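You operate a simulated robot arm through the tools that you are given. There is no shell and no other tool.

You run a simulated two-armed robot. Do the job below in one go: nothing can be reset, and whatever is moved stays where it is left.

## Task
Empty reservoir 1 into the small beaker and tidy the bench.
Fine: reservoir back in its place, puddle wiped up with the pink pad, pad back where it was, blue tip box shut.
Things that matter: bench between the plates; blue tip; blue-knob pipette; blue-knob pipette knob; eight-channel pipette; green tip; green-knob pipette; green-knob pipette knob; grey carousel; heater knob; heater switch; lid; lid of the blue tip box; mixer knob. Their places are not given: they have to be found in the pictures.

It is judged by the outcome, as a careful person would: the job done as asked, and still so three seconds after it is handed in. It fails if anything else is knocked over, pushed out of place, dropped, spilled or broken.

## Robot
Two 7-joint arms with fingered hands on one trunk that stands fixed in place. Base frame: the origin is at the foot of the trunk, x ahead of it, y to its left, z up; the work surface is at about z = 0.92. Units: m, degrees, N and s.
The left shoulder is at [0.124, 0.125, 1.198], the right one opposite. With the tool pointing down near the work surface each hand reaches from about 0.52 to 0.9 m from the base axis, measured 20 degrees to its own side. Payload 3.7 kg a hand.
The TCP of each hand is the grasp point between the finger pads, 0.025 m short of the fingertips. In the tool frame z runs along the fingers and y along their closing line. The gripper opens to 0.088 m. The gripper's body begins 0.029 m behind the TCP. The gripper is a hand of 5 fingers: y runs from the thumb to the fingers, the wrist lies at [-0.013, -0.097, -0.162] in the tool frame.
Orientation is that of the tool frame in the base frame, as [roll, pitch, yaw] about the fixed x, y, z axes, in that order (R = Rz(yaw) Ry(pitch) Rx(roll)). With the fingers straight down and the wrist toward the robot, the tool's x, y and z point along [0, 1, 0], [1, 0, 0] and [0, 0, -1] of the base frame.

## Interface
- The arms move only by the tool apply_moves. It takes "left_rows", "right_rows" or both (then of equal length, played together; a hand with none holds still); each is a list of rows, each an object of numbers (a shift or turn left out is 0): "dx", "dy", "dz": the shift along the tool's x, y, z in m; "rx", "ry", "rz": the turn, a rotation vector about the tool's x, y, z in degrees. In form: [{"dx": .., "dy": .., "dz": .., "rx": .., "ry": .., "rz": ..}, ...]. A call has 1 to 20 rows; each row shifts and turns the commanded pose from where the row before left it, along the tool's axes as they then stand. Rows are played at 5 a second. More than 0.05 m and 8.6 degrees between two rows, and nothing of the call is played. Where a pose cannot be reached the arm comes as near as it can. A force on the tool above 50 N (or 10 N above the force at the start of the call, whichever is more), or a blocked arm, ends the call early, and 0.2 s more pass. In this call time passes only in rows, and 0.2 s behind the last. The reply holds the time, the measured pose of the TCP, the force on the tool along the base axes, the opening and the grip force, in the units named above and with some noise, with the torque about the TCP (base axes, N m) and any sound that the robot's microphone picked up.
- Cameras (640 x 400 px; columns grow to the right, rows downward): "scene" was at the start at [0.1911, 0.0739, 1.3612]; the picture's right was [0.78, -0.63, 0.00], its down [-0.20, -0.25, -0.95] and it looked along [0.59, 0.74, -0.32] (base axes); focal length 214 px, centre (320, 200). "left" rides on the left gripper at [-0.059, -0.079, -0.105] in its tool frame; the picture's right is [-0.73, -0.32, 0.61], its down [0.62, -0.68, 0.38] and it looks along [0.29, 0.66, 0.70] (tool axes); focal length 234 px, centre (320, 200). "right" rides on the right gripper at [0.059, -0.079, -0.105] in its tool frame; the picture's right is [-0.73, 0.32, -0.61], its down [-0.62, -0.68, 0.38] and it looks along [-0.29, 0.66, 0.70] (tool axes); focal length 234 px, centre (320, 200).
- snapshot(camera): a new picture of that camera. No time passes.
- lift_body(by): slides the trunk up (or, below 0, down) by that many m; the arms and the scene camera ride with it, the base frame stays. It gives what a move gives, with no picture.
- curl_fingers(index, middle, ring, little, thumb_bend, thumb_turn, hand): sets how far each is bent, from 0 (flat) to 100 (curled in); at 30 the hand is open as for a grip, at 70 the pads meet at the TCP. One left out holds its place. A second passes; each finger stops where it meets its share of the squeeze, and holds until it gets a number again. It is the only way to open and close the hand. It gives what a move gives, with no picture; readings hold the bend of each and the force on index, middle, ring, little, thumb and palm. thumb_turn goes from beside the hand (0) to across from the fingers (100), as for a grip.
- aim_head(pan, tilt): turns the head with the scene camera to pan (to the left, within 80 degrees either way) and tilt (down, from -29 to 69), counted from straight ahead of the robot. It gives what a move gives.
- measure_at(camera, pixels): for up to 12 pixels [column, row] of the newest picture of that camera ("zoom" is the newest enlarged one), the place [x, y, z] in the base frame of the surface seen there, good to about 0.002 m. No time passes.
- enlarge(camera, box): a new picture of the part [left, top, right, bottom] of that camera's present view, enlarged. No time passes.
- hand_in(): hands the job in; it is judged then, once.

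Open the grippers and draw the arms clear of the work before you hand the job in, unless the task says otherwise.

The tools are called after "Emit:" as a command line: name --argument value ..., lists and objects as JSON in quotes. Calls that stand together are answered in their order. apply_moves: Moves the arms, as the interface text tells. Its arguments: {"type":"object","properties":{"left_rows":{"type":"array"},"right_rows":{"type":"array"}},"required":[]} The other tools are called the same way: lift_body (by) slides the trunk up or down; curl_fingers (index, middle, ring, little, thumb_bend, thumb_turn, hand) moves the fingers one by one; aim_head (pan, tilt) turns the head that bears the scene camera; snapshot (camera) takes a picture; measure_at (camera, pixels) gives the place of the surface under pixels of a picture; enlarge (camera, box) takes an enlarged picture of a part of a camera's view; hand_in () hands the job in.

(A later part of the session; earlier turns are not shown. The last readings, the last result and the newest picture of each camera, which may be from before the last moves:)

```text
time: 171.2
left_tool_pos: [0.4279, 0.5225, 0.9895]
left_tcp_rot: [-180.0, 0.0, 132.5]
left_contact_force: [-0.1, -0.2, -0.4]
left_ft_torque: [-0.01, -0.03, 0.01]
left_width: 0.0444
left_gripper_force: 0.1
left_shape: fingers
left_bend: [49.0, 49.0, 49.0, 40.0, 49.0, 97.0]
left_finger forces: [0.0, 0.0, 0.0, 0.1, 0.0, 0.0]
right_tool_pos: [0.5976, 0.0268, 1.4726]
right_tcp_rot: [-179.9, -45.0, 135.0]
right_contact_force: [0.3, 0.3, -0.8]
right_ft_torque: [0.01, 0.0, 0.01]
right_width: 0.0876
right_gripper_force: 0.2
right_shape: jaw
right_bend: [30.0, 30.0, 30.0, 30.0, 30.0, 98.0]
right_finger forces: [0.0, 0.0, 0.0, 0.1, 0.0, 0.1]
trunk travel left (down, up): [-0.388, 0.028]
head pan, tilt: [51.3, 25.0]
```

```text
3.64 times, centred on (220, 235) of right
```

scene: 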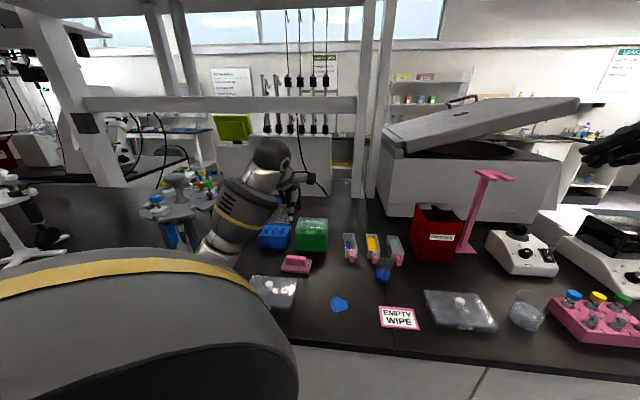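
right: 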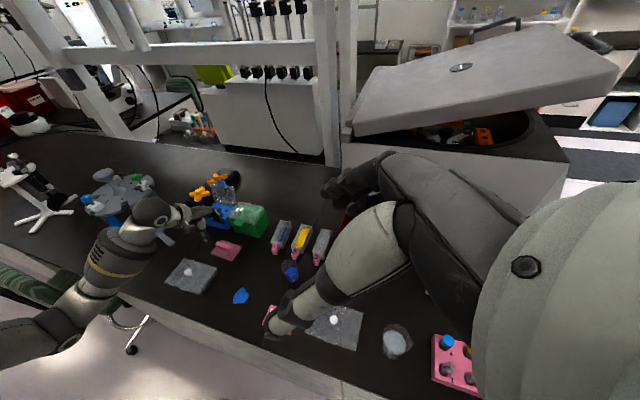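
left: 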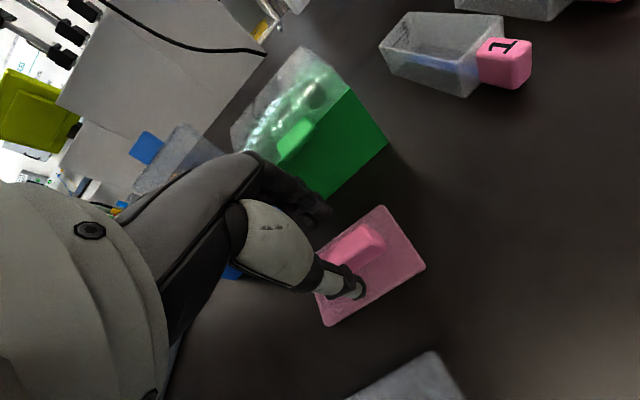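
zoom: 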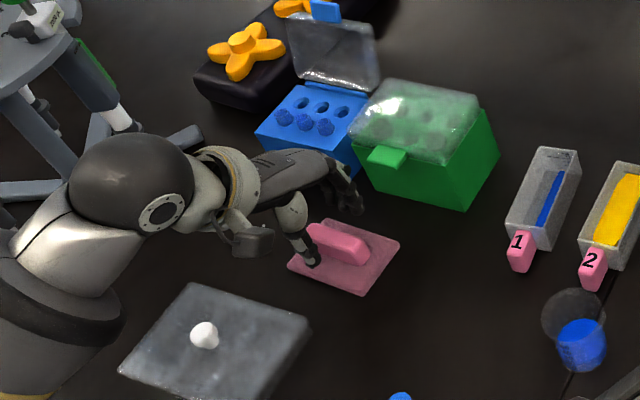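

Thumb is in front of the ridge and the fingers behind it. I descend the last 2.7 cm and close thumb, index, middle and ring on the ridge.

Emit:
apply_moves --left_rows '[{"dz": 0.012}, {"dz": 0.01}, {"dz": 0.0045}]'

Emit:
curl_fingers --hand "left" --index 57 --middle 57 --ring 57 --thumb_bend 57

Emit:
curl_fingers --hand "left" --index 72 --middle 72 --ring 72 --thumb_bend 72

Emit:
snapshot --camera "left"

Emit:
enlarge --camera "right" --box '[180, 200, 280, 290]'

```text
time: 172.0
left_tool_pos: [0.4289, 0.522, 0.9631]
left_tcp_rot: [-179.9, 0.1, 132.4]
left_contact_force: [-0.3, 0.3, -0.3]
left_ft_torque: [0.01, -0.01, 0.0]
left_width: 0.0442
left_gripper_force: 0.1
left_shape: fingers
left_bend: [49.0, 49.0, 49.0, 40.0, 49.0, 97.0]
left_finger forces: [0.0, 0.1, 0.0, 0.0, 0.1, 0.0]
right_tool_pos: [0.5974, 0.0276, 1.473]
right_tcp_rot: [-179.9, -45.1, 134.9]
right_contact_force: [-0.2, 1.0, -0.9]
right_ft_torque: [0.01, -0.01, 0.06]
right_width: 0.0877
right_gripper_force: 0.1
right_shape: jaw
right_bend: [30.0, 30.0, 30.0, 30.0, 30.0, 98.0]
right_finger forces: [0.1, 0.0, 0.0, 0.0, 0.0, 0.0]
trunk travel left (down, up): [-0.388, 0.028]
head pan, tilt: [51.3, 25.0]
```

```text
time: 173.0
left_tool_pos: [0.4292, 0.522, 0.9611]
left_tcp_rot: [-180.0, 0.0, 132.6]
left_contact_force: [1.0, -1.3, 0.1]
left_ft_torque: [-0.01, -0.01, -0.01]
left_width: 0.0289
left_gripper_force: 0.1
left_shape: fingers
left_bend: [56.0, 56.0, 56.0, 40.0, 56.0, 97.0]
left_finger forces: [0.0, 0.1, 0.1, 0.0, 0.0, 0.0]
right_tool_pos: [0.5964, 0.0287, 1.4714]
right_tcp_rot: [-180.0, -45.1, 135.1]
right_contact_force: [-0.2, 0.0, 0.0]
right_ft_torque: [-0.02, -0.01, 0.0]
right_width: 0.0878
right_gripper_force: 0.1
right_shape: jaw
right_bend: [30.0, 30.0, 30.0, 30.0, 30.0, 98.0]
right_finger forces: [0.1, 0.1, 0.0, 0.1, 0.0, 0.0]
trunk travel left (down, up): [-0.388, 0.028]
head pan, tilt: [51.3, 25.0]
```

```text
time: 174.0
left_tool_pos: [0.4277, 0.5225, 0.9626]
left_tcp_rot: [180.0, 0.0, 132.5]
left_contact_force: [-0.7, 1.0, 0.5]
left_ft_torque: [-0.07, 0.02, 0.02]
left_width: 0.0111
left_gripper_force: 8.6
left_shape: fingers
left_bend: [71.0, 71.0, 71.0, 40.0, 63.0, 96.0]
left_finger forces: [5.1, 2.4, 0.8, 0.0, 8.5, 0.1]
right_tool_pos: [0.5966, 0.0273, 1.4725]
right_tcp_rot: [180.0, -44.9, 135.0]
right_contact_force: [0.4, 1.5, 0.0]
right_ft_torque: [0.0, 0.0, -0.03]
right_width: 0.0875
right_gripper_force: 0.1
right_shape: jaw
right_bend: [30.0, 30.0, 30.0, 30.0, 30.0, 98.0]
right_finger forces: [0.1, 0.0, 0.0, 0.0, 0.0, 0.1]
trunk travel left (down, up): [-0.388, 0.028]
head pan, tilt: [51.3, 25.0]
```

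```text
taken
```

left: 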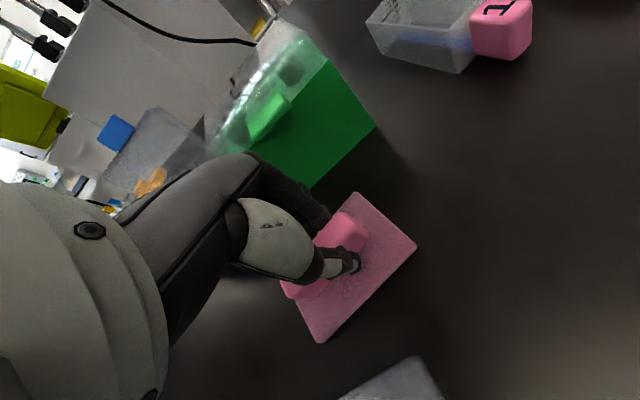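

```text
4.44 times, centred on (230, 245) of right
```

zoom: 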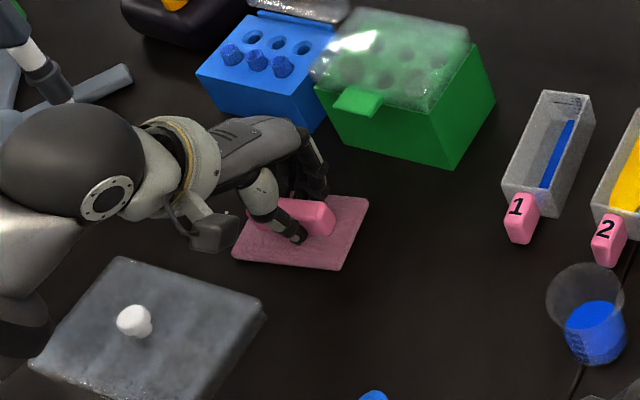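

Gripped (thumb 8.5 N against index/middle/ring), though the pad seems to have turned a few degrees in closing. I measure its corners now: left view (357,194), (415,247), (320,341).

Emit:
measure_at --camera "left" --pixels '[[357, 197], [412, 246], [321, 337], [350, 215], [330, 235], [385, 250], [345, 290], [365, 225], [310, 310], [300, 285], [385, 275], [360, 300]]'

Emit:
enlarge --camera "left" --box '[270, 180, 430, 350]'

```text
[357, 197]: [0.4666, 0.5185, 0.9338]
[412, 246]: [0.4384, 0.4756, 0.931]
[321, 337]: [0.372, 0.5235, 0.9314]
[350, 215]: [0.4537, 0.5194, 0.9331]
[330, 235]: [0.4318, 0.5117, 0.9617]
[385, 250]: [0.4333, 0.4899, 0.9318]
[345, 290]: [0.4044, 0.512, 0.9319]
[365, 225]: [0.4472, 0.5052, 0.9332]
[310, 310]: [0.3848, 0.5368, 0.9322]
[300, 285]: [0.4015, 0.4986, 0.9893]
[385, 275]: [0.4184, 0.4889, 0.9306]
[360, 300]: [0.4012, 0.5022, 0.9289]
```

```text
2.35 times, centred on (350, 265) of left
```

zoom: 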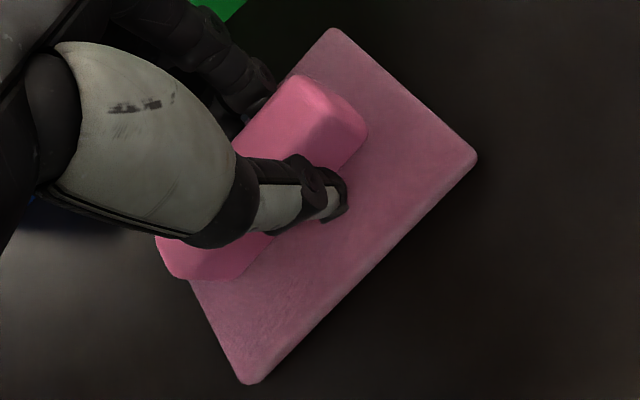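

The pad turned by about +13.5° in the grip (its centre now (0.419,0.521)); I note that for the return. I lift it 6 cm and check that it hangs securely.

Emit:
apply_moves --left_rows '[{"dz": -0.005}, {"dz": -0.01}, {"dz": -0.015}, {"dz": -0.015}, {"dz": -0.015}]'

Emit:
snapshot --camera "left"

Emit:
enlarge --camera "right" --box '[180, 200, 280, 290]'

```text
time: 175.2
left_tool_pos: [0.4268, 0.5223, 1.0232]
left_tcp_rot: [-180.0, 0.0, 132.5]
left_contact_force: [0.5, 0.5, 0.7]
left_ft_torque: [-0.01, -0.02, 0.02]
left_width: 0.0113
left_gripper_force: 8.8
left_shape: fingers
left_bend: [71.0, 71.0, 72.0, 40.0, 63.0, 95.0]
left_finger forces: [5.3, 2.2, 0.7, 0.0, 8.3, 0.0]
right_tool_pos: [0.5972, 0.0285, 1.4731]
right_tcp_rot: [179.9, -45.0, 135.1]
right_contact_force: [-0.3, 0.2, -0.5]
right_ft_torque: [0.02, 0.03, 0.02]
right_width: 0.0877
right_gripper_force: 0.1
right_shape: jaw
right_bend: [30.0, 30.0, 30.0, 30.0, 30.0, 98.0]
right_finger forces: [0.0, 0.0, 0.0, 0.0, 0.0, 0.0]
trunk travel left (down, up): [-0.388, 0.028]
head pan, tilt: [51.3, 25.0]
```

```text
taken
```

left: 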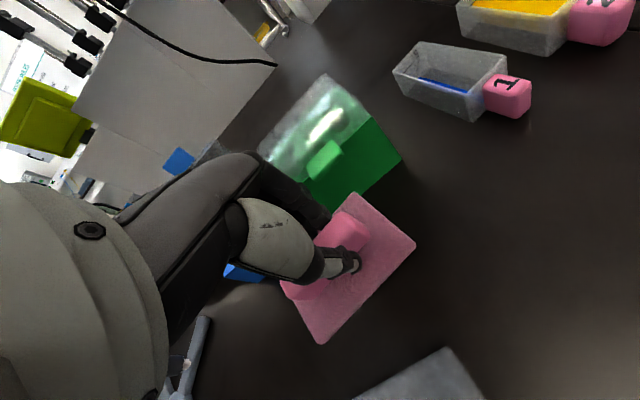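

```text
4.44 times, centred on (230, 245) of right
```

zoom: 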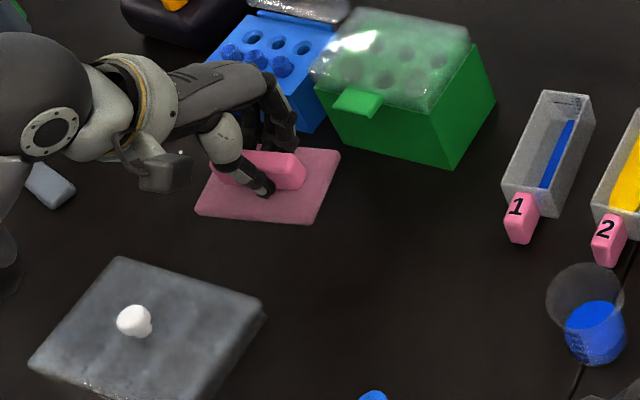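

Pad is held firmly, bottom at ≈0.98. I move it over the puddle at this height (pad centre to (0.431,0.344)).

Emit:
apply_moves --left_rows '[{"dx": -0.02786, "dy": -0.02194}, {"dx": -0.02786, "dy": -0.02194}, {"dx": -0.02786, "dy": -0.02194}, {"dx": -0.02786, "dy": -0.02194}, {"dx": -0.02786, "dy": -0.02194}]'

Emit:
snapshot --camera "left"

Emit:
snapshot --camera "right"

Emit:
snapshot --camera "scene"

```text
time: 176.4
left_tool_pos: [0.4392, 0.345, 1.0224]
left_tcp_rot: [-179.9, 0.0, 132.7]
left_contact_force: [0.3, 0.6, -0.6]
left_ft_torque: [0.0, -0.01, 0.0]
left_width: 0.0114
left_gripper_force: 9.0
left_shape: fingers
left_bend: [71.0, 71.0, 72.0, 40.0, 63.0, 95.0]
left_finger forces: [5.5, 2.2, 0.6, 0.1, 8.4, 0.0]
right_tool_pos: [0.5962, 0.0261, 1.4725]
right_tcp_rot: [-179.9, -45.1, 134.9]
right_contact_force: [-0.3, 0.0, 1.0]
right_ft_torque: [0.01, 0.0, 0.03]
right_width: 0.0876
right_gripper_force: 0.0
right_shape: jaw
right_bend: [30.0, 30.0, 30.0, 30.0, 30.0, 98.0]
right_finger forces: [0.0, 0.1, 0.1, 0.0, 0.0, 0.0]
trunk travel left (down, up): [-0.388, 0.028]
head pan, tilt: [51.3, 25.0]
```

```text
taken
```

left: 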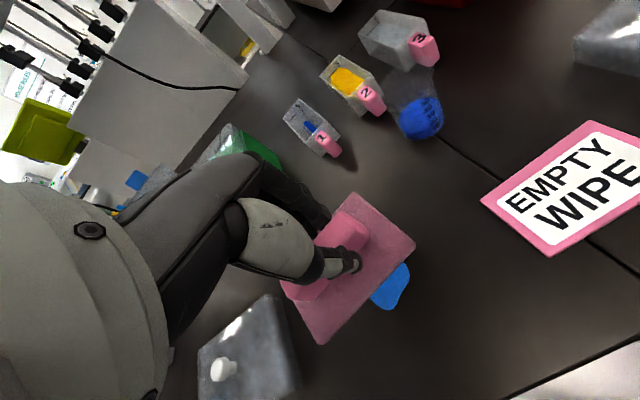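

```text
taken
```

right: 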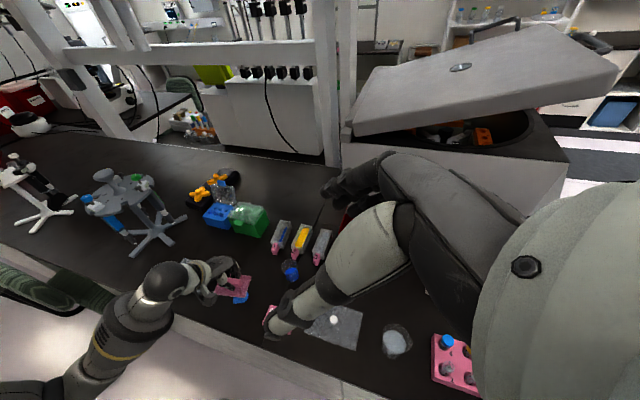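

```text
taken
```

scene: 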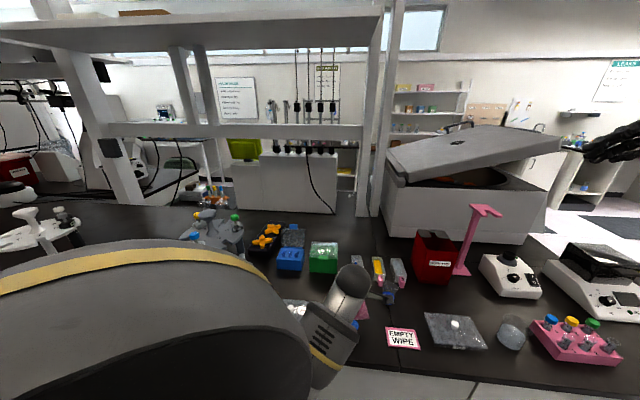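

The pad is over the puddle. I lower to just above contact, then press gently.

Emit:
apply_moves --left_rows '[{"dz": 0.02}, {"dz": 0.02}, {"dz": 0.012}, {"dz": 0.005}]'

Emit:
apply_moves --left_rows '[{"dz": 0.002}, {"dz": 0.002}, {"dz": 0.001}]'

Emit:
snapshot --camera "left"

```text
time: 177.4
left_tool_pos: [0.4422, 0.3467, 0.9635]
left_tcp_rot: [179.9, 0.1, 132.5]
left_contact_force: [-0.6, 0.7, -1.2]
left_ft_torque: [0.01, 0.0, 0.01]
left_width: 0.0113
left_gripper_force: 7.9
left_shape: fingers
left_bend: [71.0, 71.0, 72.0, 40.0, 63.0, 95.0]
left_finger forces: [5.4, 2.2, 0.7, 0.1, 8.3, 0.1]
right_tool_pos: [0.5962, 0.0277, 1.4728]
right_tcp_rot: [180.0, -45.0, 135.0]
right_contact_force: [-0.8, 0.1, 0.8]
right_ft_torque: [0.02, -0.02, -0.03]
right_width: 0.0877
right_gripper_force: 0.0
right_shape: jaw
right_bend: [30.0, 30.0, 30.0, 30.0, 30.0, 98.0]
right_finger forces: [0.1, 0.0, 0.0, 0.0, 0.0, 0.0]
trunk travel left (down, up): [-0.388, 0.028]
head pan, tilt: [51.3, 25.0]
```

```text
time: 178.2
left_tool_pos: [0.442, 0.3466, 0.9609]
left_tcp_rot: [179.9, 0.0, 132.6]
left_contact_force: [0.0, 0.5, 2.6]
left_ft_torque: [-0.07, 0.02, -0.05]
left_width: 0.0112
left_gripper_force: 8.5
left_shape: fingers
left_bend: [71.0, 71.0, 72.0, 40.0, 64.0, 95.0]
left_finger forces: [5.5, 2.3, 0.9, 0.1, 8.1, 0.0]
right_tool_pos: [0.5967, 0.0281, 1.4739]
right_tcp_rot: [-180.0, -45.0, 135.0]
right_contact_force: [-0.4, -0.1, 0.1]
right_ft_torque: [0.0, -0.01, 0.0]
right_width: 0.0876
right_gripper_force: 0.0
right_shape: jaw
right_bend: [30.0, 30.0, 30.0, 30.0, 30.0, 98.0]
right_finger forces: [0.0, 0.1, 0.0, 0.0, 0.0, 0.0]
trunk travel left (down, up): [-0.388, 0.028]
head pan, tilt: [51.3, 25.0]
```

```text
taken
```

left: 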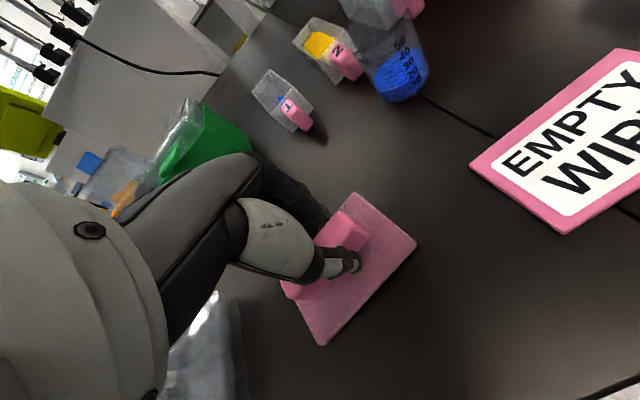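

The pad covers the whole puddle with 2.6 N. I press slightly more and wipe: ±2 cm strokes along y, then along x.

Emit:
apply_moves --left_rows '[{"dz": 0.0015}, {"dy": 0.01}, {"dy": 0.01}, {"dy": -0.01}, {"dy": -0.01}, {"dy": -0.01}, {"dy": -0.01}, {"dy": 0.01}, {"dy": 0.01}]'

Emit:
snapshot --camera "left"

```text
time: 180.2
left_tool_pos: [0.4409, 0.3464, 0.959]
left_tcp_rot: [179.9, 0.0, 132.6]
left_contact_force: [-0.5, -2.0, 6.6]
left_ft_torque: [-0.15, 0.07, -0.01]
left_width: 0.0111
left_gripper_force: 8.7
left_shape: fingers
left_bend: [71.0, 71.0, 72.0, 40.0, 64.0, 95.0]
left_finger forces: [5.0, 2.1, 0.4, 0.0, 9.3, 0.1]
right_tool_pos: [0.5966, 0.0276, 1.4721]
right_tcp_rot: [180.0, -44.9, 135.0]
right_contact_force: [-0.3, 0.4, -0.3]
right_ft_torque: [0.03, -0.03, -0.03]
right_width: 0.0876
right_gripper_force: 0.1
right_shape: jaw
right_bend: [30.0, 30.0, 30.0, 30.0, 30.0, 98.0]
right_finger forces: [0.0, 0.0, 0.1, 0.0, 0.0, 0.0]
trunk travel left (down, up): [-0.388, 0.028]
head pan, tilt: [51.3, 25.0]
```

```text
taken
```

left: 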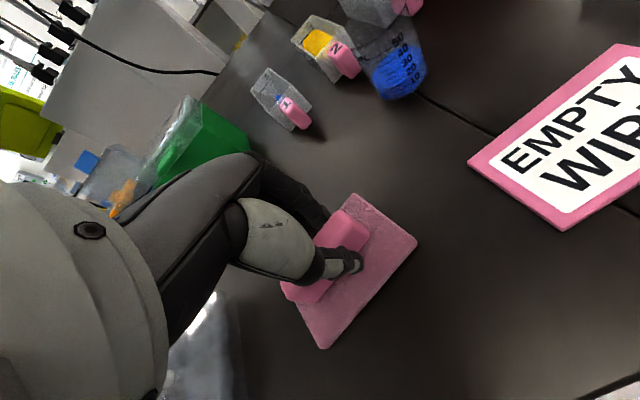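

The pad slides flat with 6.6 N, no blue visible around it. I do strokes along x and once more along y, wider coverage of the puddle area.

Emit:
apply_moves --left_rows '[{"dx": 0.01}, {"dx": 0.01}, {"dx": -0.01}, {"dx": -0.01}, {"dx": -0.01}, {"dx": -0.01}, {"dx": 0.01, "dy": 0.008}, {"dx": 0.01, "dy": 0.008}, {"dx": 0.01, "dy": -0.008}, {"dx": 0.01, "dy": -0.008}, {"dy": -0.01}, {"dx": -0.01, "dy": -0.005}, {"dx": -0.01}, {"dx": -0.01, "dy": 0.005}, {"dx": 0.01, "dy": 0.01}, {"dy": 0.01}]'

Emit:
apply_moves --left_rows '[{"dz": -0.01}, {"dz": -0.02}, {"dz": -0.03}]'

Emit:
snapshot --camera "left"

Emit:
enlarge --camera "right" --box '[170, 230, 310, 330]'

```text
time: 183.6
left_tool_pos: [0.4491, 0.3546, 0.9583]
left_tcp_rot: [-180.0, 0.0, 132.6]
left_contact_force: [-0.6, -1.0, 3.8]
left_ft_torque: [-0.11, 0.05, 0.01]
left_width: 0.0109
left_gripper_force: 8.6
left_shape: fingers
left_bend: [71.0, 71.0, 72.0, 40.0, 64.0, 95.0]
left_finger forces: [5.0, 2.2, 0.4, 0.0, 9.0, 0.1]
right_tool_pos: [0.5963, 0.0275, 1.4738]
right_tcp_rot: [-179.9, -45.0, 134.9]
right_contact_force: [0.3, -0.7, 1.2]
right_ft_torque: [-0.04, 0.04, 0.01]
right_width: 0.0879
right_gripper_force: 0.1
right_shape: jaw
right_bend: [30.0, 30.0, 30.0, 30.0, 30.0, 98.0]
right_finger forces: [0.0, 0.0, 0.1, 0.0, 0.0, 0.0]
trunk travel left (down, up): [-0.388, 0.028]
head pan, tilt: [51.3, 25.0]
```

```text
time: 184.4
left_tool_pos: [0.4498, 0.3536, 1.0205]
left_tcp_rot: [-179.9, 0.0, 132.7]
left_contact_force: [-0.4, 0.6, -0.4]
left_ft_torque: [0.01, 0.01, -0.02]
left_width: 0.0111
left_gripper_force: 7.7
left_shape: fingers
left_bend: [71.0, 71.0, 72.0, 40.0, 64.0, 95.0]
left_finger forces: [5.5, 2.2, 0.1, 0.0, 7.9, 0.0]
right_tool_pos: [0.5973, 0.0267, 1.4718]
right_tcp_rot: [179.9, -45.0, 135.1]
right_contact_force: [0.9, -0.4, 0.1]
right_ft_torque: [-0.01, 0.01, -0.01]
right_width: 0.0875
right_gripper_force: 0.0
right_shape: jaw
right_bend: [30.0, 30.0, 30.0, 30.0, 30.0, 98.0]
right_finger forces: [0.0, 0.1, 0.0, 0.1, 0.0, 0.0]
trunk travel left (down, up): [-0.388, 0.028]
head pan, tilt: [51.3, 25.0]
```

```text
taken
```

left: 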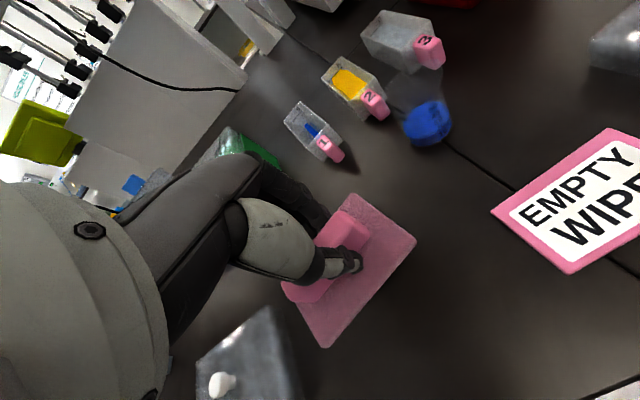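

```text
4.00 times, centred on (240, 280) of right
```

zoom: 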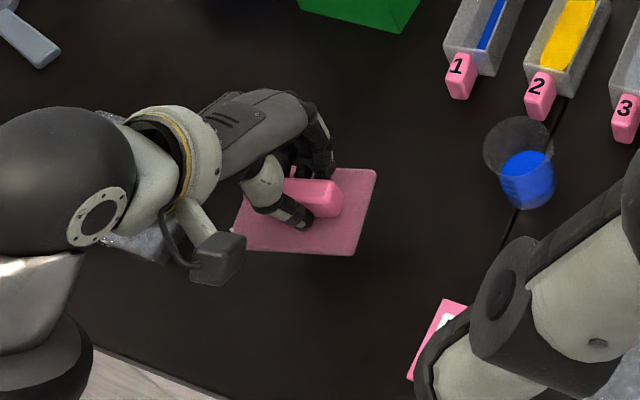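

No blue is left in view around the pad. I carry the pad back above its place and then look at the wiped area.

Emit:
apply_moves --left_rows '[{"dx": 0.0279, "dy": 0.0194}, {"dx": 0.0279, "dy": 0.0194}, {"dx": 0.0279, "dy": 0.0194}, {"dx": 0.0279, "dy": 0.0194}, {"dx": 0.0279, "dy": 0.0194}]'

Emit:
snapshot --camera "left"

Emit:
enlarge --camera "right" --box '[150, 210, 310, 330]'

Emit:
enlarge --camera "scene" --box '[270, 230, 430, 360]'

```text
time: 185.6
left_tool_pos: [0.4268, 0.522, 1.0203]
left_tcp_rot: [-180.0, 0.1, 132.5]
left_contact_force: [1.1, -0.2, 1.1]
left_ft_torque: [-0.03, 0.0, 0.02]
left_width: 0.0112
left_gripper_force: 7.7
left_shape: fingers
left_bend: [71.0, 71.0, 72.0, 40.0, 64.0, 95.0]
left_finger forces: [5.4, 2.3, 0.1, 0.0, 8.0, 0.0]
right_tool_pos: [0.5969, 0.0276, 1.4725]
right_tcp_rot: [-179.9, -45.0, 134.9]
right_contact_force: [-0.1, 0.5, -0.4]
right_ft_torque: [0.0, 0.0, 0.01]
right_width: 0.0875
right_gripper_force: 0.1
right_shape: jaw
right_bend: [30.0, 30.0, 30.0, 30.0, 30.0, 98.0]
right_finger forces: [0.0, 0.0, 0.1, 0.0, 0.0, 0.0]
trunk travel left (down, up): [-0.388, 0.028]
head pan, tilt: [51.3, 25.0]
```

```text
taken
```

left: 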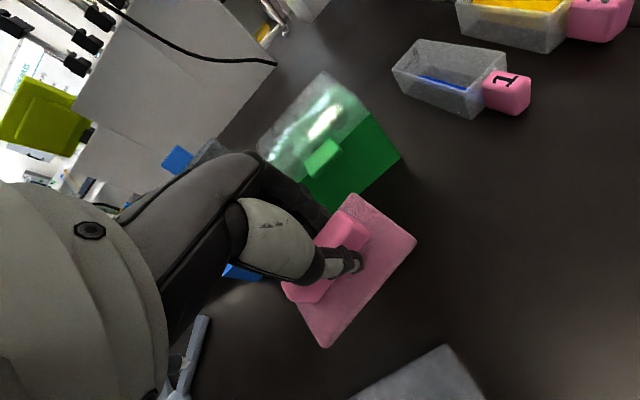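

```text
3.33 times, centred on (230, 270) of right
```

zoom: 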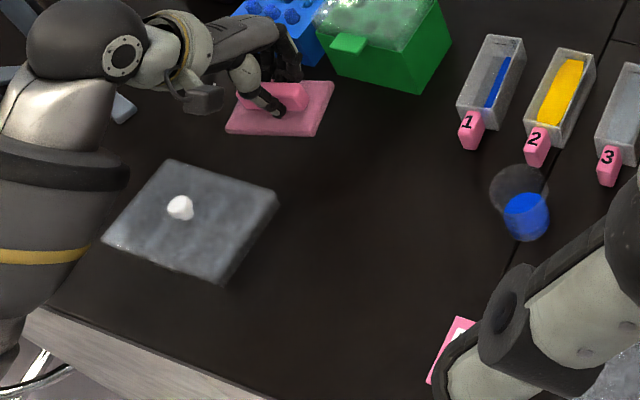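

```text
3.08 times, centred on (350, 295) of scene
```

zoom: 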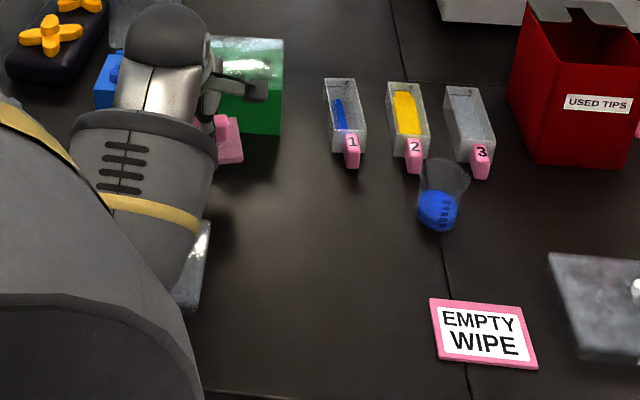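

The puddle is gone. Now I measure the pad in hand (corners at (356,197), (413,244), (325,343)) to place it back in its original pose.

Emit:
enlarge --camera "left" --box '[270, 180, 430, 360]'

```text
2.22 times, centred on (350, 270) of left
```

zoom: 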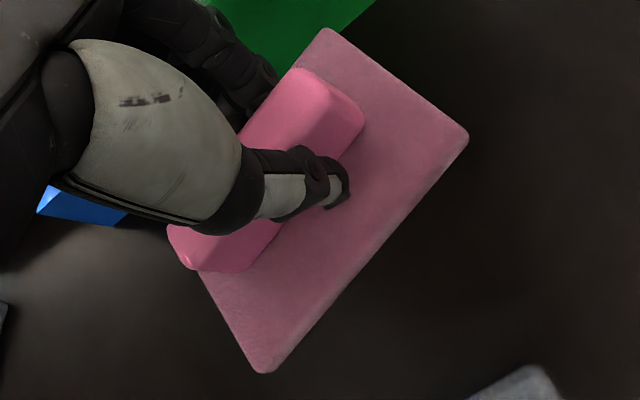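

Emit:
measure_at --camera "zoom" --pixels '[[326, 32], [464, 138], [263, 367], [400, 80], [365, 250], [230, 310], [410, 200], [310, 310], [355, 50], [445, 160], [280, 345], [300, 50]]'

```text
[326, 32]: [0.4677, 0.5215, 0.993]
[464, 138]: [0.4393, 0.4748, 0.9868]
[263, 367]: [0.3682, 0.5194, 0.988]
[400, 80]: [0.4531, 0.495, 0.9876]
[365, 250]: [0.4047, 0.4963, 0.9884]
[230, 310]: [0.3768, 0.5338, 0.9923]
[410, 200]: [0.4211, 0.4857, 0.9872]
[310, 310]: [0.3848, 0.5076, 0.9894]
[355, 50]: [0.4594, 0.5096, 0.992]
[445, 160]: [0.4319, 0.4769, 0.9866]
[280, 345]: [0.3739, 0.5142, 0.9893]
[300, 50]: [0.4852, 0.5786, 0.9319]
```

The pad is turned +15.6° relative to its original pose. I rotate the hand by −15.6° and shift so the pad's centre returns to (0.4228,0.5267), then re-measure before lowering.

Emit:
apply_moves --left_rows '[{"rz": 7.8}, {"rz": 7.8}, {"dx": 0.0012, "dy": 0.0061}, {"dx": 0}]'

Emit:
enlarge --camera "left" --box '[270, 180, 430, 360]'

Emit:
measure_at --camera "zoom" --pixels '[[326, 32], [464, 138], [263, 367], [400, 80], [365, 250], [230, 310], [410, 200], [310, 310], [355, 50], [445, 160], [280, 345], [250, 345]]'

```text
time: 186.6
left_tool_pos: [0.4297, 0.5255, 1.0197]
left_tcp_rot: [180.0, 0.0, 116.9]
left_contact_force: [0.1, -0.6, -0.1]
left_ft_torque: [0.02, 0.03, 0.03]
left_width: 0.0114
left_gripper_force: 7.9
left_shape: fingers
left_bend: [71.0, 71.0, 72.0, 40.0, 64.0, 95.0]
left_finger forces: [5.3, 2.3, 0.2, 0.0, 7.9, 0.0]
right_tool_pos: [0.5968, 0.0266, 1.4721]
right_tcp_rot: [-180.0, -45.1, 134.9]
right_contact_force: [1.1, -0.6, -1.2]
right_ft_torque: [0.01, 0.02, -0.03]
right_width: 0.0875
right_gripper_force: 0.1
right_shape: jaw
right_bend: [30.0, 30.0, 30.0, 30.0, 30.0, 98.0]
right_finger forces: [0.0, 0.0, 0.0, 0.0, 0.0, 0.0]
trunk travel left (down, up): [-0.388, 0.028]
head pan, tilt: [51.3, 25.0]
```

```text
2.22 times, centred on (350, 270) of left
```

zoom: 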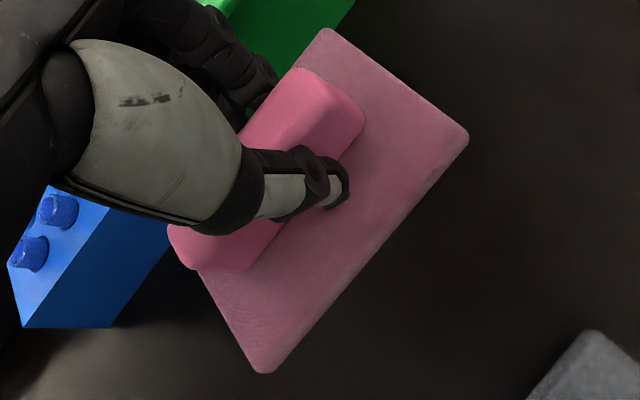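

```text
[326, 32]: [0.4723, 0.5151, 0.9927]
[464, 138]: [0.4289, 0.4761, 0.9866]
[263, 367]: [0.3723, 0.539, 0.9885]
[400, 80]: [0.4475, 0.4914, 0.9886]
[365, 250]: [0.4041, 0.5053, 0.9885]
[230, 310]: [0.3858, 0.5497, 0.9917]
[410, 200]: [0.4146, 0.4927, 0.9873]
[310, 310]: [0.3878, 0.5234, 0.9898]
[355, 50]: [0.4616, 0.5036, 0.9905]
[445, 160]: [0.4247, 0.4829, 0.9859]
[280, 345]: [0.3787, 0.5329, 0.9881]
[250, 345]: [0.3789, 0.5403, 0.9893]
```

The pad's corners now match the originals within ~2 mm. I lower it to the bench.

Emit:
apply_moves --left_rows '[{"dz": 0.02}, {"dz": 0.02}, {"dz": 0.012}, {"dz": 0.004}, {"dz": 0.003}]'

Emit:
enlarge --camera "left" --box '[270, 180, 430, 360]'

Emit:
measure_at --camera "zoom" --pixels '[[326, 32], [464, 138], [263, 367], [400, 80], [365, 250]]'

```text
time: 187.8
left_tool_pos: [0.431, 0.524, 0.9606]
left_tcp_rot: [180.0, -0.1, 117.0]
left_contact_force: [0.5, -0.2, 0.3]
left_ft_torque: [-0.03, 0.01, -0.01]
left_width: 0.0113
left_gripper_force: 7.8
left_shape: fingers
left_bend: [71.0, 71.0, 72.0, 40.0, 64.0, 95.0]
left_finger forces: [5.4, 2.4, 0.3, 0.1, 7.7, 0.1]
right_tool_pos: [0.5969, 0.0271, 1.4727]
right_tcp_rot: [180.0, -44.9, 135.0]
right_contact_force: [-0.1, -0.4, 0.3]
right_ft_torque: [0.02, 0.04, -0.02]
right_width: 0.0876
right_gripper_force: 0.1
right_shape: jaw
right_bend: [30.0, 30.0, 30.0, 30.0, 30.0, 98.0]
right_finger forces: [0.1, 0.0, 0.0, 0.0, 0.1, 0.0]
trunk travel left (down, up): [-0.388, 0.028]
head pan, tilt: [51.3, 25.0]
```

```text
2.22 times, centred on (350, 270) of left
```

zoom: 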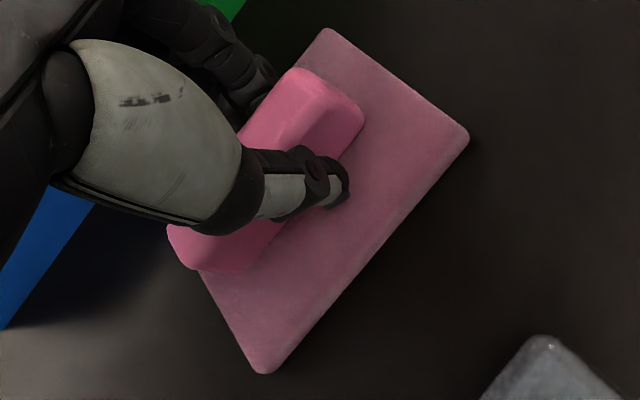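

```text
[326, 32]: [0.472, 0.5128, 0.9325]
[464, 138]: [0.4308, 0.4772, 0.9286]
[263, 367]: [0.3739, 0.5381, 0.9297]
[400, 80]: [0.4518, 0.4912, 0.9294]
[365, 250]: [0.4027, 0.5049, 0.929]
```

Corners match to within 1.5 mm. I lower 1.5 mm more and open the hand in two steps.

Emit:
apply_moves --left_rows '[{"dz": 0.0015}]'

Emit:
curl_fingers --hand "left" --index 62 --middle 62 --ring 62 --thumb_bend 57

Emit:
curl_fingers --hand "left" --index 48 --middle 48 --ring 48 --thumb_bend 48

Emit:
apply_moves --left_rows '[{"dz": -0.01}, {"dz": -0.02}, {"dz": -0.03}, {"dz": -0.04}, {"dz": -0.04}]'

Emit:
snapshot --camera "left"

Emit:
enlarge --camera "right" --box '[150, 160, 310, 300]'

```text
time: 188.2
left_tool_pos: [0.4324, 0.5249, 0.9598]
left_tcp_rot: [179.9, 0.0, 117.1]
left_contact_force: [0.3, 0.3, 3.1]
left_ft_torque: [-0.01, 0.05, 0.02]
left_width: 0.0113
left_gripper_force: 8.3
left_shape: fingers
left_bend: [71.0, 71.0, 72.0, 40.0, 64.0, 95.0]
left_finger forces: [5.8, 2.6, 0.6, 0.0, 7.7, 0.0]
right_tool_pos: [0.5969, 0.0274, 1.4737]
right_tcp_rot: [179.9, -44.9, 135.0]
right_contact_force: [-0.4, 0.7, -0.2]
right_ft_torque: [0.03, 0.01, 0.0]
right_width: 0.0877
right_gripper_force: 0.0
right_shape: jaw
right_bend: [30.0, 30.0, 30.0, 30.0, 30.0, 98.0]
right_finger forces: [0.0, 0.0, 0.0, 0.0, 0.0, 0.0]
trunk travel left (down, up): [-0.388, 0.028]
head pan, tilt: [51.3, 25.0]
```

```text
time: 189.2
left_tool_pos: [0.4315, 0.524, 0.9585]
left_tcp_rot: [179.9, 0.1, 117.0]
left_contact_force: [0.4, 0.0, 0.3]
left_ft_torque: [-0.03, 0.02, -0.01]
left_width: 0.0213
left_gripper_force: 0.0
left_shape: fingers
left_bend: [62.0, 62.0, 62.0, 40.0, 56.0, 97.0]
left_finger forces: [0.1, 0.0, 0.1, 0.0, 0.1, 0.0]
right_tool_pos: [0.5976, 0.0274, 1.4733]
right_tcp_rot: [180.0, -44.9, 135.0]
right_contact_force: [0.0, -0.6, 0.2]
right_ft_torque: [-0.02, 0.04, -0.01]
right_width: 0.0875
right_gripper_force: 0.0
right_shape: jaw
right_bend: [30.0, 30.0, 30.0, 30.0, 30.0, 98.0]
right_finger forces: [0.0, 0.0, 0.0, 0.0, 0.1, 0.0]
trunk travel left (down, up): [-0.388, 0.028]
head pan, tilt: [51.3, 25.0]
```

```text
time: 190.2
left_tool_pos: [0.4321, 0.5245, 0.9598]
left_tcp_rot: [180.0, 0.1, 116.9]
left_contact_force: [-0.7, 0.0, 0.5]
left_ft_torque: [0.04, -0.02, 0.0]
left_width: 0.0455
left_gripper_force: 0.1
left_shape: fingers
left_bend: [48.0, 48.0, 48.0, 40.0, 48.0, 97.0]
left_finger forces: [0.0, 0.0, 0.0, 0.1, 0.1, 0.1]
right_tool_pos: [0.5983, 0.0273, 1.4723]
right_tcp_rot: [-180.0, -44.9, 135.0]
right_contact_force: [-0.6, 0.8, 0.3]
right_ft_torque: [0.01, -0.02, 0.0]
right_width: 0.0874
right_gripper_force: 0.0
right_shape: jaw
right_bend: [30.0, 30.0, 30.0, 30.0, 30.0, 98.0]
right_finger forces: [0.0, 0.1, 0.0, 0.1, 0.0, 0.0]
trunk travel left (down, up): [-0.388, 0.028]
head pan, tilt: [51.3, 25.0]
```

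```text
time: 191.4
left_tool_pos: [0.4322, 0.5247, 1.1015]
left_tcp_rot: [-179.9, 0.0, 117.0]
left_contact_force: [1.0, -0.1, -0.5]
left_ft_torque: [0.0, 0.01, 0.03]
left_width: 0.0457
left_gripper_force: 0.0
left_shape: fingers
left_bend: [48.0, 48.0, 48.0, 40.0, 48.0, 97.0]
left_finger forces: [0.0, 0.0, 0.0, 0.1, 0.1, 0.0]
right_tool_pos: [0.597, 0.0269, 1.4731]
right_tcp_rot: [179.9, -44.9, 135.1]
right_contact_force: [-0.9, -0.1, 0.1]
right_ft_torque: [0.0, 0.03, 0.0]
right_width: 0.0876
right_gripper_force: 0.0
right_shape: jaw
right_bend: [30.0, 30.0, 30.0, 30.0, 30.0, 98.0]
right_finger forces: [0.0, 0.0, 0.1, 0.1, 0.0, 0.0]
trunk travel left (down, up): [-0.388, 0.028]
head pan, tilt: [51.3, 25.0]
```

```text
taken
```

left: 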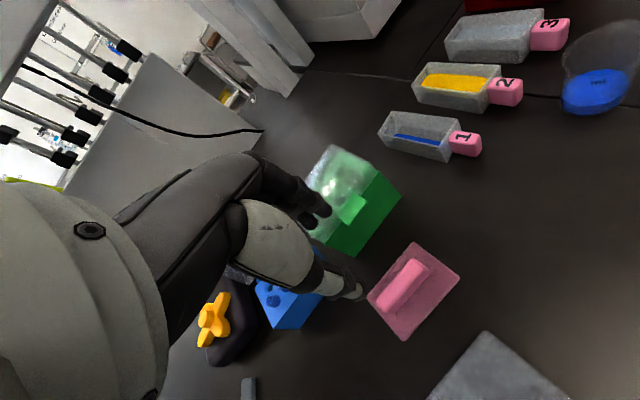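

```text
2.86 times, centred on (230, 230) of right
```

zoom: 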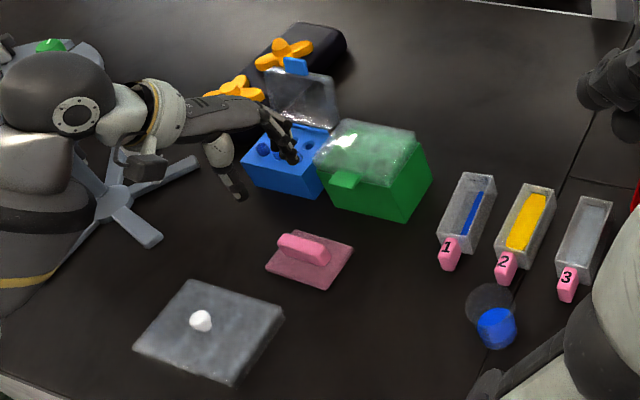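

The pad is down. I verify its corners by measurement and look closely at the blue tip box and its lid for the last job.

Emit:
enlarge --camera "left" --box '[355, 230, 475, 350]'

Emit:
measure_at --camera "left" --pixels '[[412, 245], [456, 274], [406, 336], [371, 297], [413, 272], [395, 300]]'

Emit:
enlarge --camera "right" --box '[200, 170, 290, 240]'

```text
3.33 times, centred on (415, 290) of left
```

zoom: 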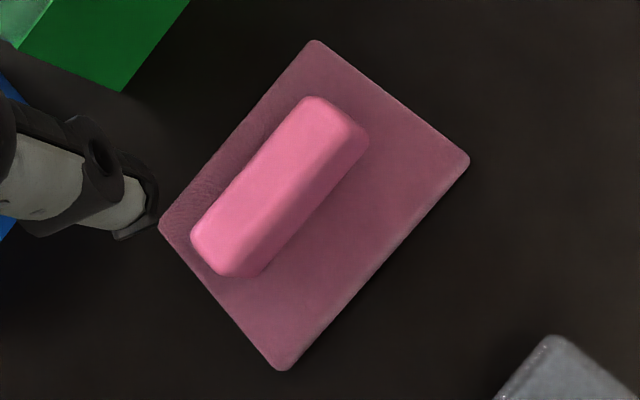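

```text
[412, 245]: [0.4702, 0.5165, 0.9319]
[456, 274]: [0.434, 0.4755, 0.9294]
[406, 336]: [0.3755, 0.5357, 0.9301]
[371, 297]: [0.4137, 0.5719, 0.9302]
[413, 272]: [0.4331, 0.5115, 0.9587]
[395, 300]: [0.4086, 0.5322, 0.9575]
```

```text
5.71 times, centred on (245, 205) of right
```

zoom: 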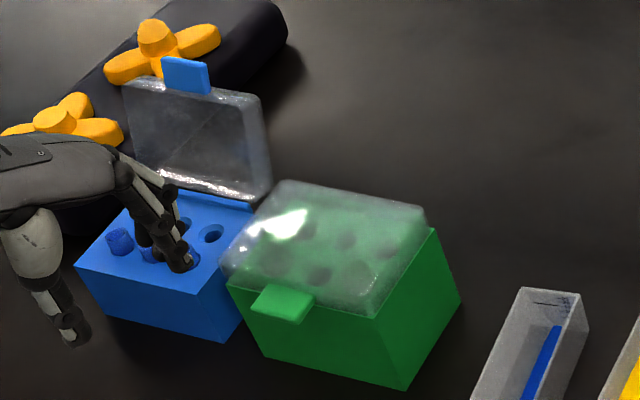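

Pad: centre within 2 mm and ~3° of its original pose. Now the blue box lid: I measure the lid, tab and hinge in the right view zoom.

Emit:
measure_at --camera "zoom" --pixels '[[185, 62], [165, 80], [208, 92], [126, 82], [237, 95], [262, 105], [268, 188], [250, 195], [160, 172], [245, 208], [200, 130], [190, 88]]'

Emit:
measure_at --camera "zoom" --pixels '[[225, 180], [180, 165], [150, 155], [250, 150], [230, 110], [255, 140], [225, 340], [80, 265], [130, 215], [195, 290], [265, 300], [290, 190]]'

```text
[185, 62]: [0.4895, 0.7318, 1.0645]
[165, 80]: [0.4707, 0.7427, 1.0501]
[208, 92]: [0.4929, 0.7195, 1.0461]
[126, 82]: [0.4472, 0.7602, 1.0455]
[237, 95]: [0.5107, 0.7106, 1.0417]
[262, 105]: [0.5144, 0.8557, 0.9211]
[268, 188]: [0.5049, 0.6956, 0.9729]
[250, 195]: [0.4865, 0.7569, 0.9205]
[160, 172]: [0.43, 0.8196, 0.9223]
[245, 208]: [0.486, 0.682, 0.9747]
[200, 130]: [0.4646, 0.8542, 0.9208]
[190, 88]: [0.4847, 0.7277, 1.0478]
```

```text
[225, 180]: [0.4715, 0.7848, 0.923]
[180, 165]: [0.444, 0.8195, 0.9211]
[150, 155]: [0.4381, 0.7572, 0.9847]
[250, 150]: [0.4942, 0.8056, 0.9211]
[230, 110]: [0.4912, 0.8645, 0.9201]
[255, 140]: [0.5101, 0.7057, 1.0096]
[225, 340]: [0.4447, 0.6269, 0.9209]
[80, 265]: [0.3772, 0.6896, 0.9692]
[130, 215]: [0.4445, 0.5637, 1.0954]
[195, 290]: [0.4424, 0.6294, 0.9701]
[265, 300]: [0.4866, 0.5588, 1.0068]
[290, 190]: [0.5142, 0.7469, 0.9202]
```

Lid: rim top edge ≈(0.479,0.735,1.044), tab up to (0.4895,0.7318,1.0645), leaning ≈28° back, dome ≈2 cm thick, hinge ≈(0.456,0.705,0.972). I measure the black stand with the orange crosses behind it for clearance.

Emit:
measure_at --camera "zoom" --pixels '[[155, 30], [110, 65], [215, 35], [180, 10], [250, 15], [285, 40], [270, 60], [60, 112], [30, 130], [115, 135], [100, 60], [230, 70]]'

Emit:
enlarge --camera "scene" --box '[200, 200, 330, 300]'

```text
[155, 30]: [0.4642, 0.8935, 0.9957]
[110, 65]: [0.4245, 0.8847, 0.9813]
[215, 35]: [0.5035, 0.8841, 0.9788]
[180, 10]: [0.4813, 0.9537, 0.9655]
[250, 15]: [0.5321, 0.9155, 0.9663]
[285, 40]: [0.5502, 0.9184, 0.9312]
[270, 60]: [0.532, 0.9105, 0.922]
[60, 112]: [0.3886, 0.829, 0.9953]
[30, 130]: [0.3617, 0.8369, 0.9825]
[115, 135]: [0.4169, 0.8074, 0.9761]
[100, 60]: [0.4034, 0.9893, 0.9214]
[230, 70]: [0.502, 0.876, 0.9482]
```

```text
4.00 times, centred on (265, 250) of scene
```

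zoom: 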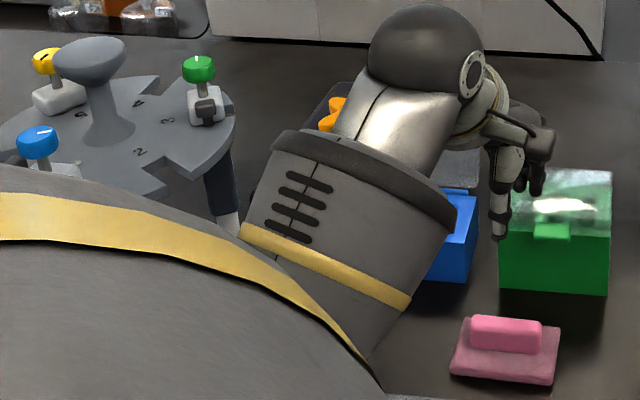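

The stand behind is ≥0.1 m from where my fingers must go, and lower (≤0.996). Plan: hook four bent fingers behind the lid (thumb folded aside) with the hand pitched 30° outward, and pull it toward the front. First I raise the hand and set the fingers.

Emit:
apply_moves --left_rows '[{"dz": -0.05}, {"dz": -0.05}, {"dz": -0.05}]'

Emit:
curl_fingers --hand "left" --index 58 --middle 58 --ring 58 --little 58 --thumb_bend 0 --thumb_turn 0

Emit:
lift_body --by -0.1

Emit:
apply_moves --left_rows '[{"rz": -7.1}, {"rz": -7.1}, {"rz": -7.1}, {"rx": -7.5}, {"rx": -7.5}, {"rx": -7.5}, {"rx": -7.5}]'

Emit:
snapshot --camera "right"

Emit:
snapshot --camera "left"

```text
time: 192.2
left_tool_pos: [0.4321, 0.5249, 1.2492]
left_tcp_rot: [-179.9, 0.0, 116.9]
left_contact_force: [0.6, 0.3, 0.1]
left_ft_torque: [-0.02, 0.01, -0.02]
left_width: 0.0453
left_gripper_force: 0.1
left_shape: fingers
left_bend: [48.0, 48.0, 48.0, 40.0, 48.0, 97.0]
left_finger forces: [0.0, 0.1, 0.0, 0.0, 0.0, 0.1]
right_tool_pos: [0.5977, 0.0281, 1.4718]
right_tcp_rot: [-180.0, -45.1, 134.9]
right_contact_force: [-0.3, 0.8, 0.2]
right_ft_torque: [0.01, 0.01, -0.01]
right_width: 0.0876
right_gripper_force: 0.1
right_shape: jaw
right_bend: [30.0, 30.0, 30.0, 30.0, 30.0, 98.0]
right_finger forces: [0.0, 0.1, 0.0, 0.0, 0.0, 0.0]
trunk travel left (down, up): [-0.388, 0.028]
head pan, tilt: [51.3, 25.0]
```

```text
time: 193.2
left_tool_pos: [0.4311, 0.5257, 1.2478]
left_tcp_rot: [-180.0, 0.0, 117.0]
left_contact_force: [0.0, 0.0, -0.2]
left_ft_torque: [-0.02, -0.03, -0.04]
left_width: 0.1165
left_gripper_force: 0.1
left_shape: fingers
left_bend: [57.0, 57.0, 57.0, 57.0, 0.0, 0.0]
left_finger forces: [0.0, 0.0, 0.1, 0.1, 0.0, 0.0]
right_tool_pos: [0.5962, 0.028, 1.4737]
right_tcp_rot: [180.0, -45.1, 135.0]
right_contact_force: [-1.0, 0.3, -0.6]
right_ft_torque: [-0.02, 0.03, -0.02]
right_width: 0.0873
right_gripper_force: 0.0
right_shape: jaw
right_bend: [30.0, 30.0, 30.0, 30.0, 30.0, 98.0]
right_finger forces: [0.0, 0.0, 0.0, 0.1, 0.1, 0.1]
trunk travel left (down, up): [-0.388, 0.028]
head pan, tilt: [51.3, 25.0]
```

```text
time: 194.6
left_tool_pos: [0.4301, 0.5259, 1.1499]
left_tcp_rot: [179.9, 0.0, 116.9]
left_contact_force: [-0.2, 1.4, 0.6]
left_ft_torque: [0.03, 0.01, -0.02]
left_width: 0.1163
left_gripper_force: 0.1
left_shape: fingers
left_bend: [57.0, 57.0, 57.0, 57.0, 0.0, 0.0]
left_finger forces: [0.0, 0.0, 0.0, 0.0, 0.1, 0.0]
right_tool_pos: [0.5946, 0.0277, 1.3745]
right_tcp_rot: [179.9, -45.0, 135.1]
right_contact_force: [-0.6, -0.5, -0.4]
right_ft_torque: [-0.02, -0.04, -0.02]
right_width: 0.0877
right_gripper_force: 0.0
right_shape: jaw
right_bend: [30.0, 30.0, 30.0, 30.0, 30.0, 98.0]
right_finger forces: [0.1, 0.0, 0.1, 0.0, 0.0, 0.1]
trunk travel left (down, up): [-0.288, 0.128]
head pan, tilt: [51.3, 25.0]
```

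```text
time: 196.2
left_tool_pos: [0.4308, 0.526, 1.1487]
left_tcp_rot: [149.9, 0.0, 138.2]
left_contact_force: [-0.3, 0.0, -1.1]
left_ft_torque: [0.01, 0.01, 0.05]
left_width: 0.1161
left_gripper_force: 0.1
left_shape: fingers
left_bend: [57.0, 57.0, 57.0, 57.0, 0.0, 0.0]
left_finger forces: [0.0, 0.1, 0.1, 0.0, 0.0, 0.1]
right_tool_pos: [0.5968, 0.0276, 1.3721]
right_tcp_rot: [179.9, -45.1, 135.1]
right_contact_force: [0.4, -0.3, -0.6]
right_ft_torque: [-0.01, 0.02, -0.03]
right_width: 0.0876
right_gripper_force: 0.1
right_shape: jaw
right_bend: [30.0, 30.0, 30.0, 30.0, 30.0, 98.0]
right_finger forces: [0.0, 0.0, 0.0, 0.0, 0.0, 0.0]
trunk travel left (down, up): [-0.288, 0.128]
head pan, tilt: [51.3, 25.0]
```

```text
taken
```

right: 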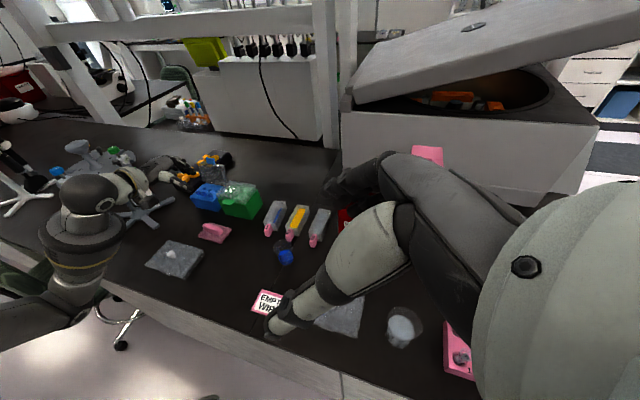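

```text
taken
```

left: 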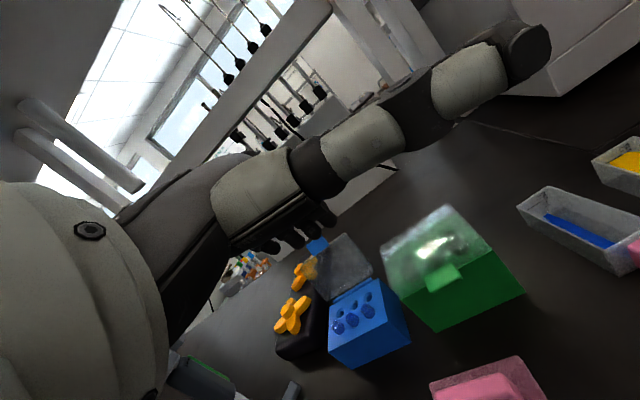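

The thumb now sticks out sideways (tip at (525,45) in the left view), the four fingertips are near (300,235). I measure these to know the hand's reach in the tool frame.

Emit:
measure_at --camera "left" --pixels '[[525, 45], [470, 80], [400, 120], [330, 165], [325, 215], [310, 232], [290, 240], [270, 248], [265, 215], [300, 210], [240, 190], [345, 265]]'

Emit:
enlarge --camera "left" --box '[220, 170, 360, 280]'

Emit:
enlarge --camera "right" --box '[120, 140, 270, 250]'

```text
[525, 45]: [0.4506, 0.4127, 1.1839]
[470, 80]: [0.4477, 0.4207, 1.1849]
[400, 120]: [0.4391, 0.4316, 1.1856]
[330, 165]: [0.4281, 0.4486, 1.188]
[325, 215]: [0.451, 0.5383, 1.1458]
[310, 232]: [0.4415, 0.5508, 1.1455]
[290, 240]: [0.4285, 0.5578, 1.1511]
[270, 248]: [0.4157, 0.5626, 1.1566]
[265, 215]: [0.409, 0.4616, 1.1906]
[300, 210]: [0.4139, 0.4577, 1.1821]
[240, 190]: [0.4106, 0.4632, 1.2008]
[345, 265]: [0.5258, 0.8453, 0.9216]
```

```text
3.64 times, centred on (290, 225) of left
```

zoom: 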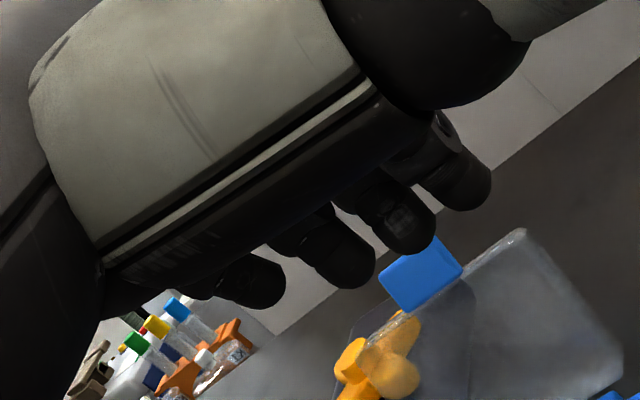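

```text
3.64 times, centred on (195, 195) of right
```

zoom: 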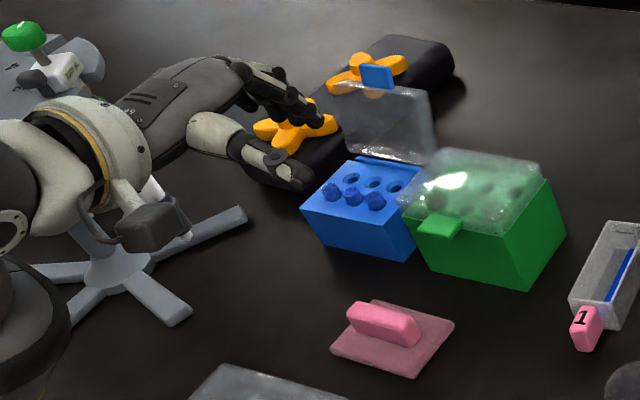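

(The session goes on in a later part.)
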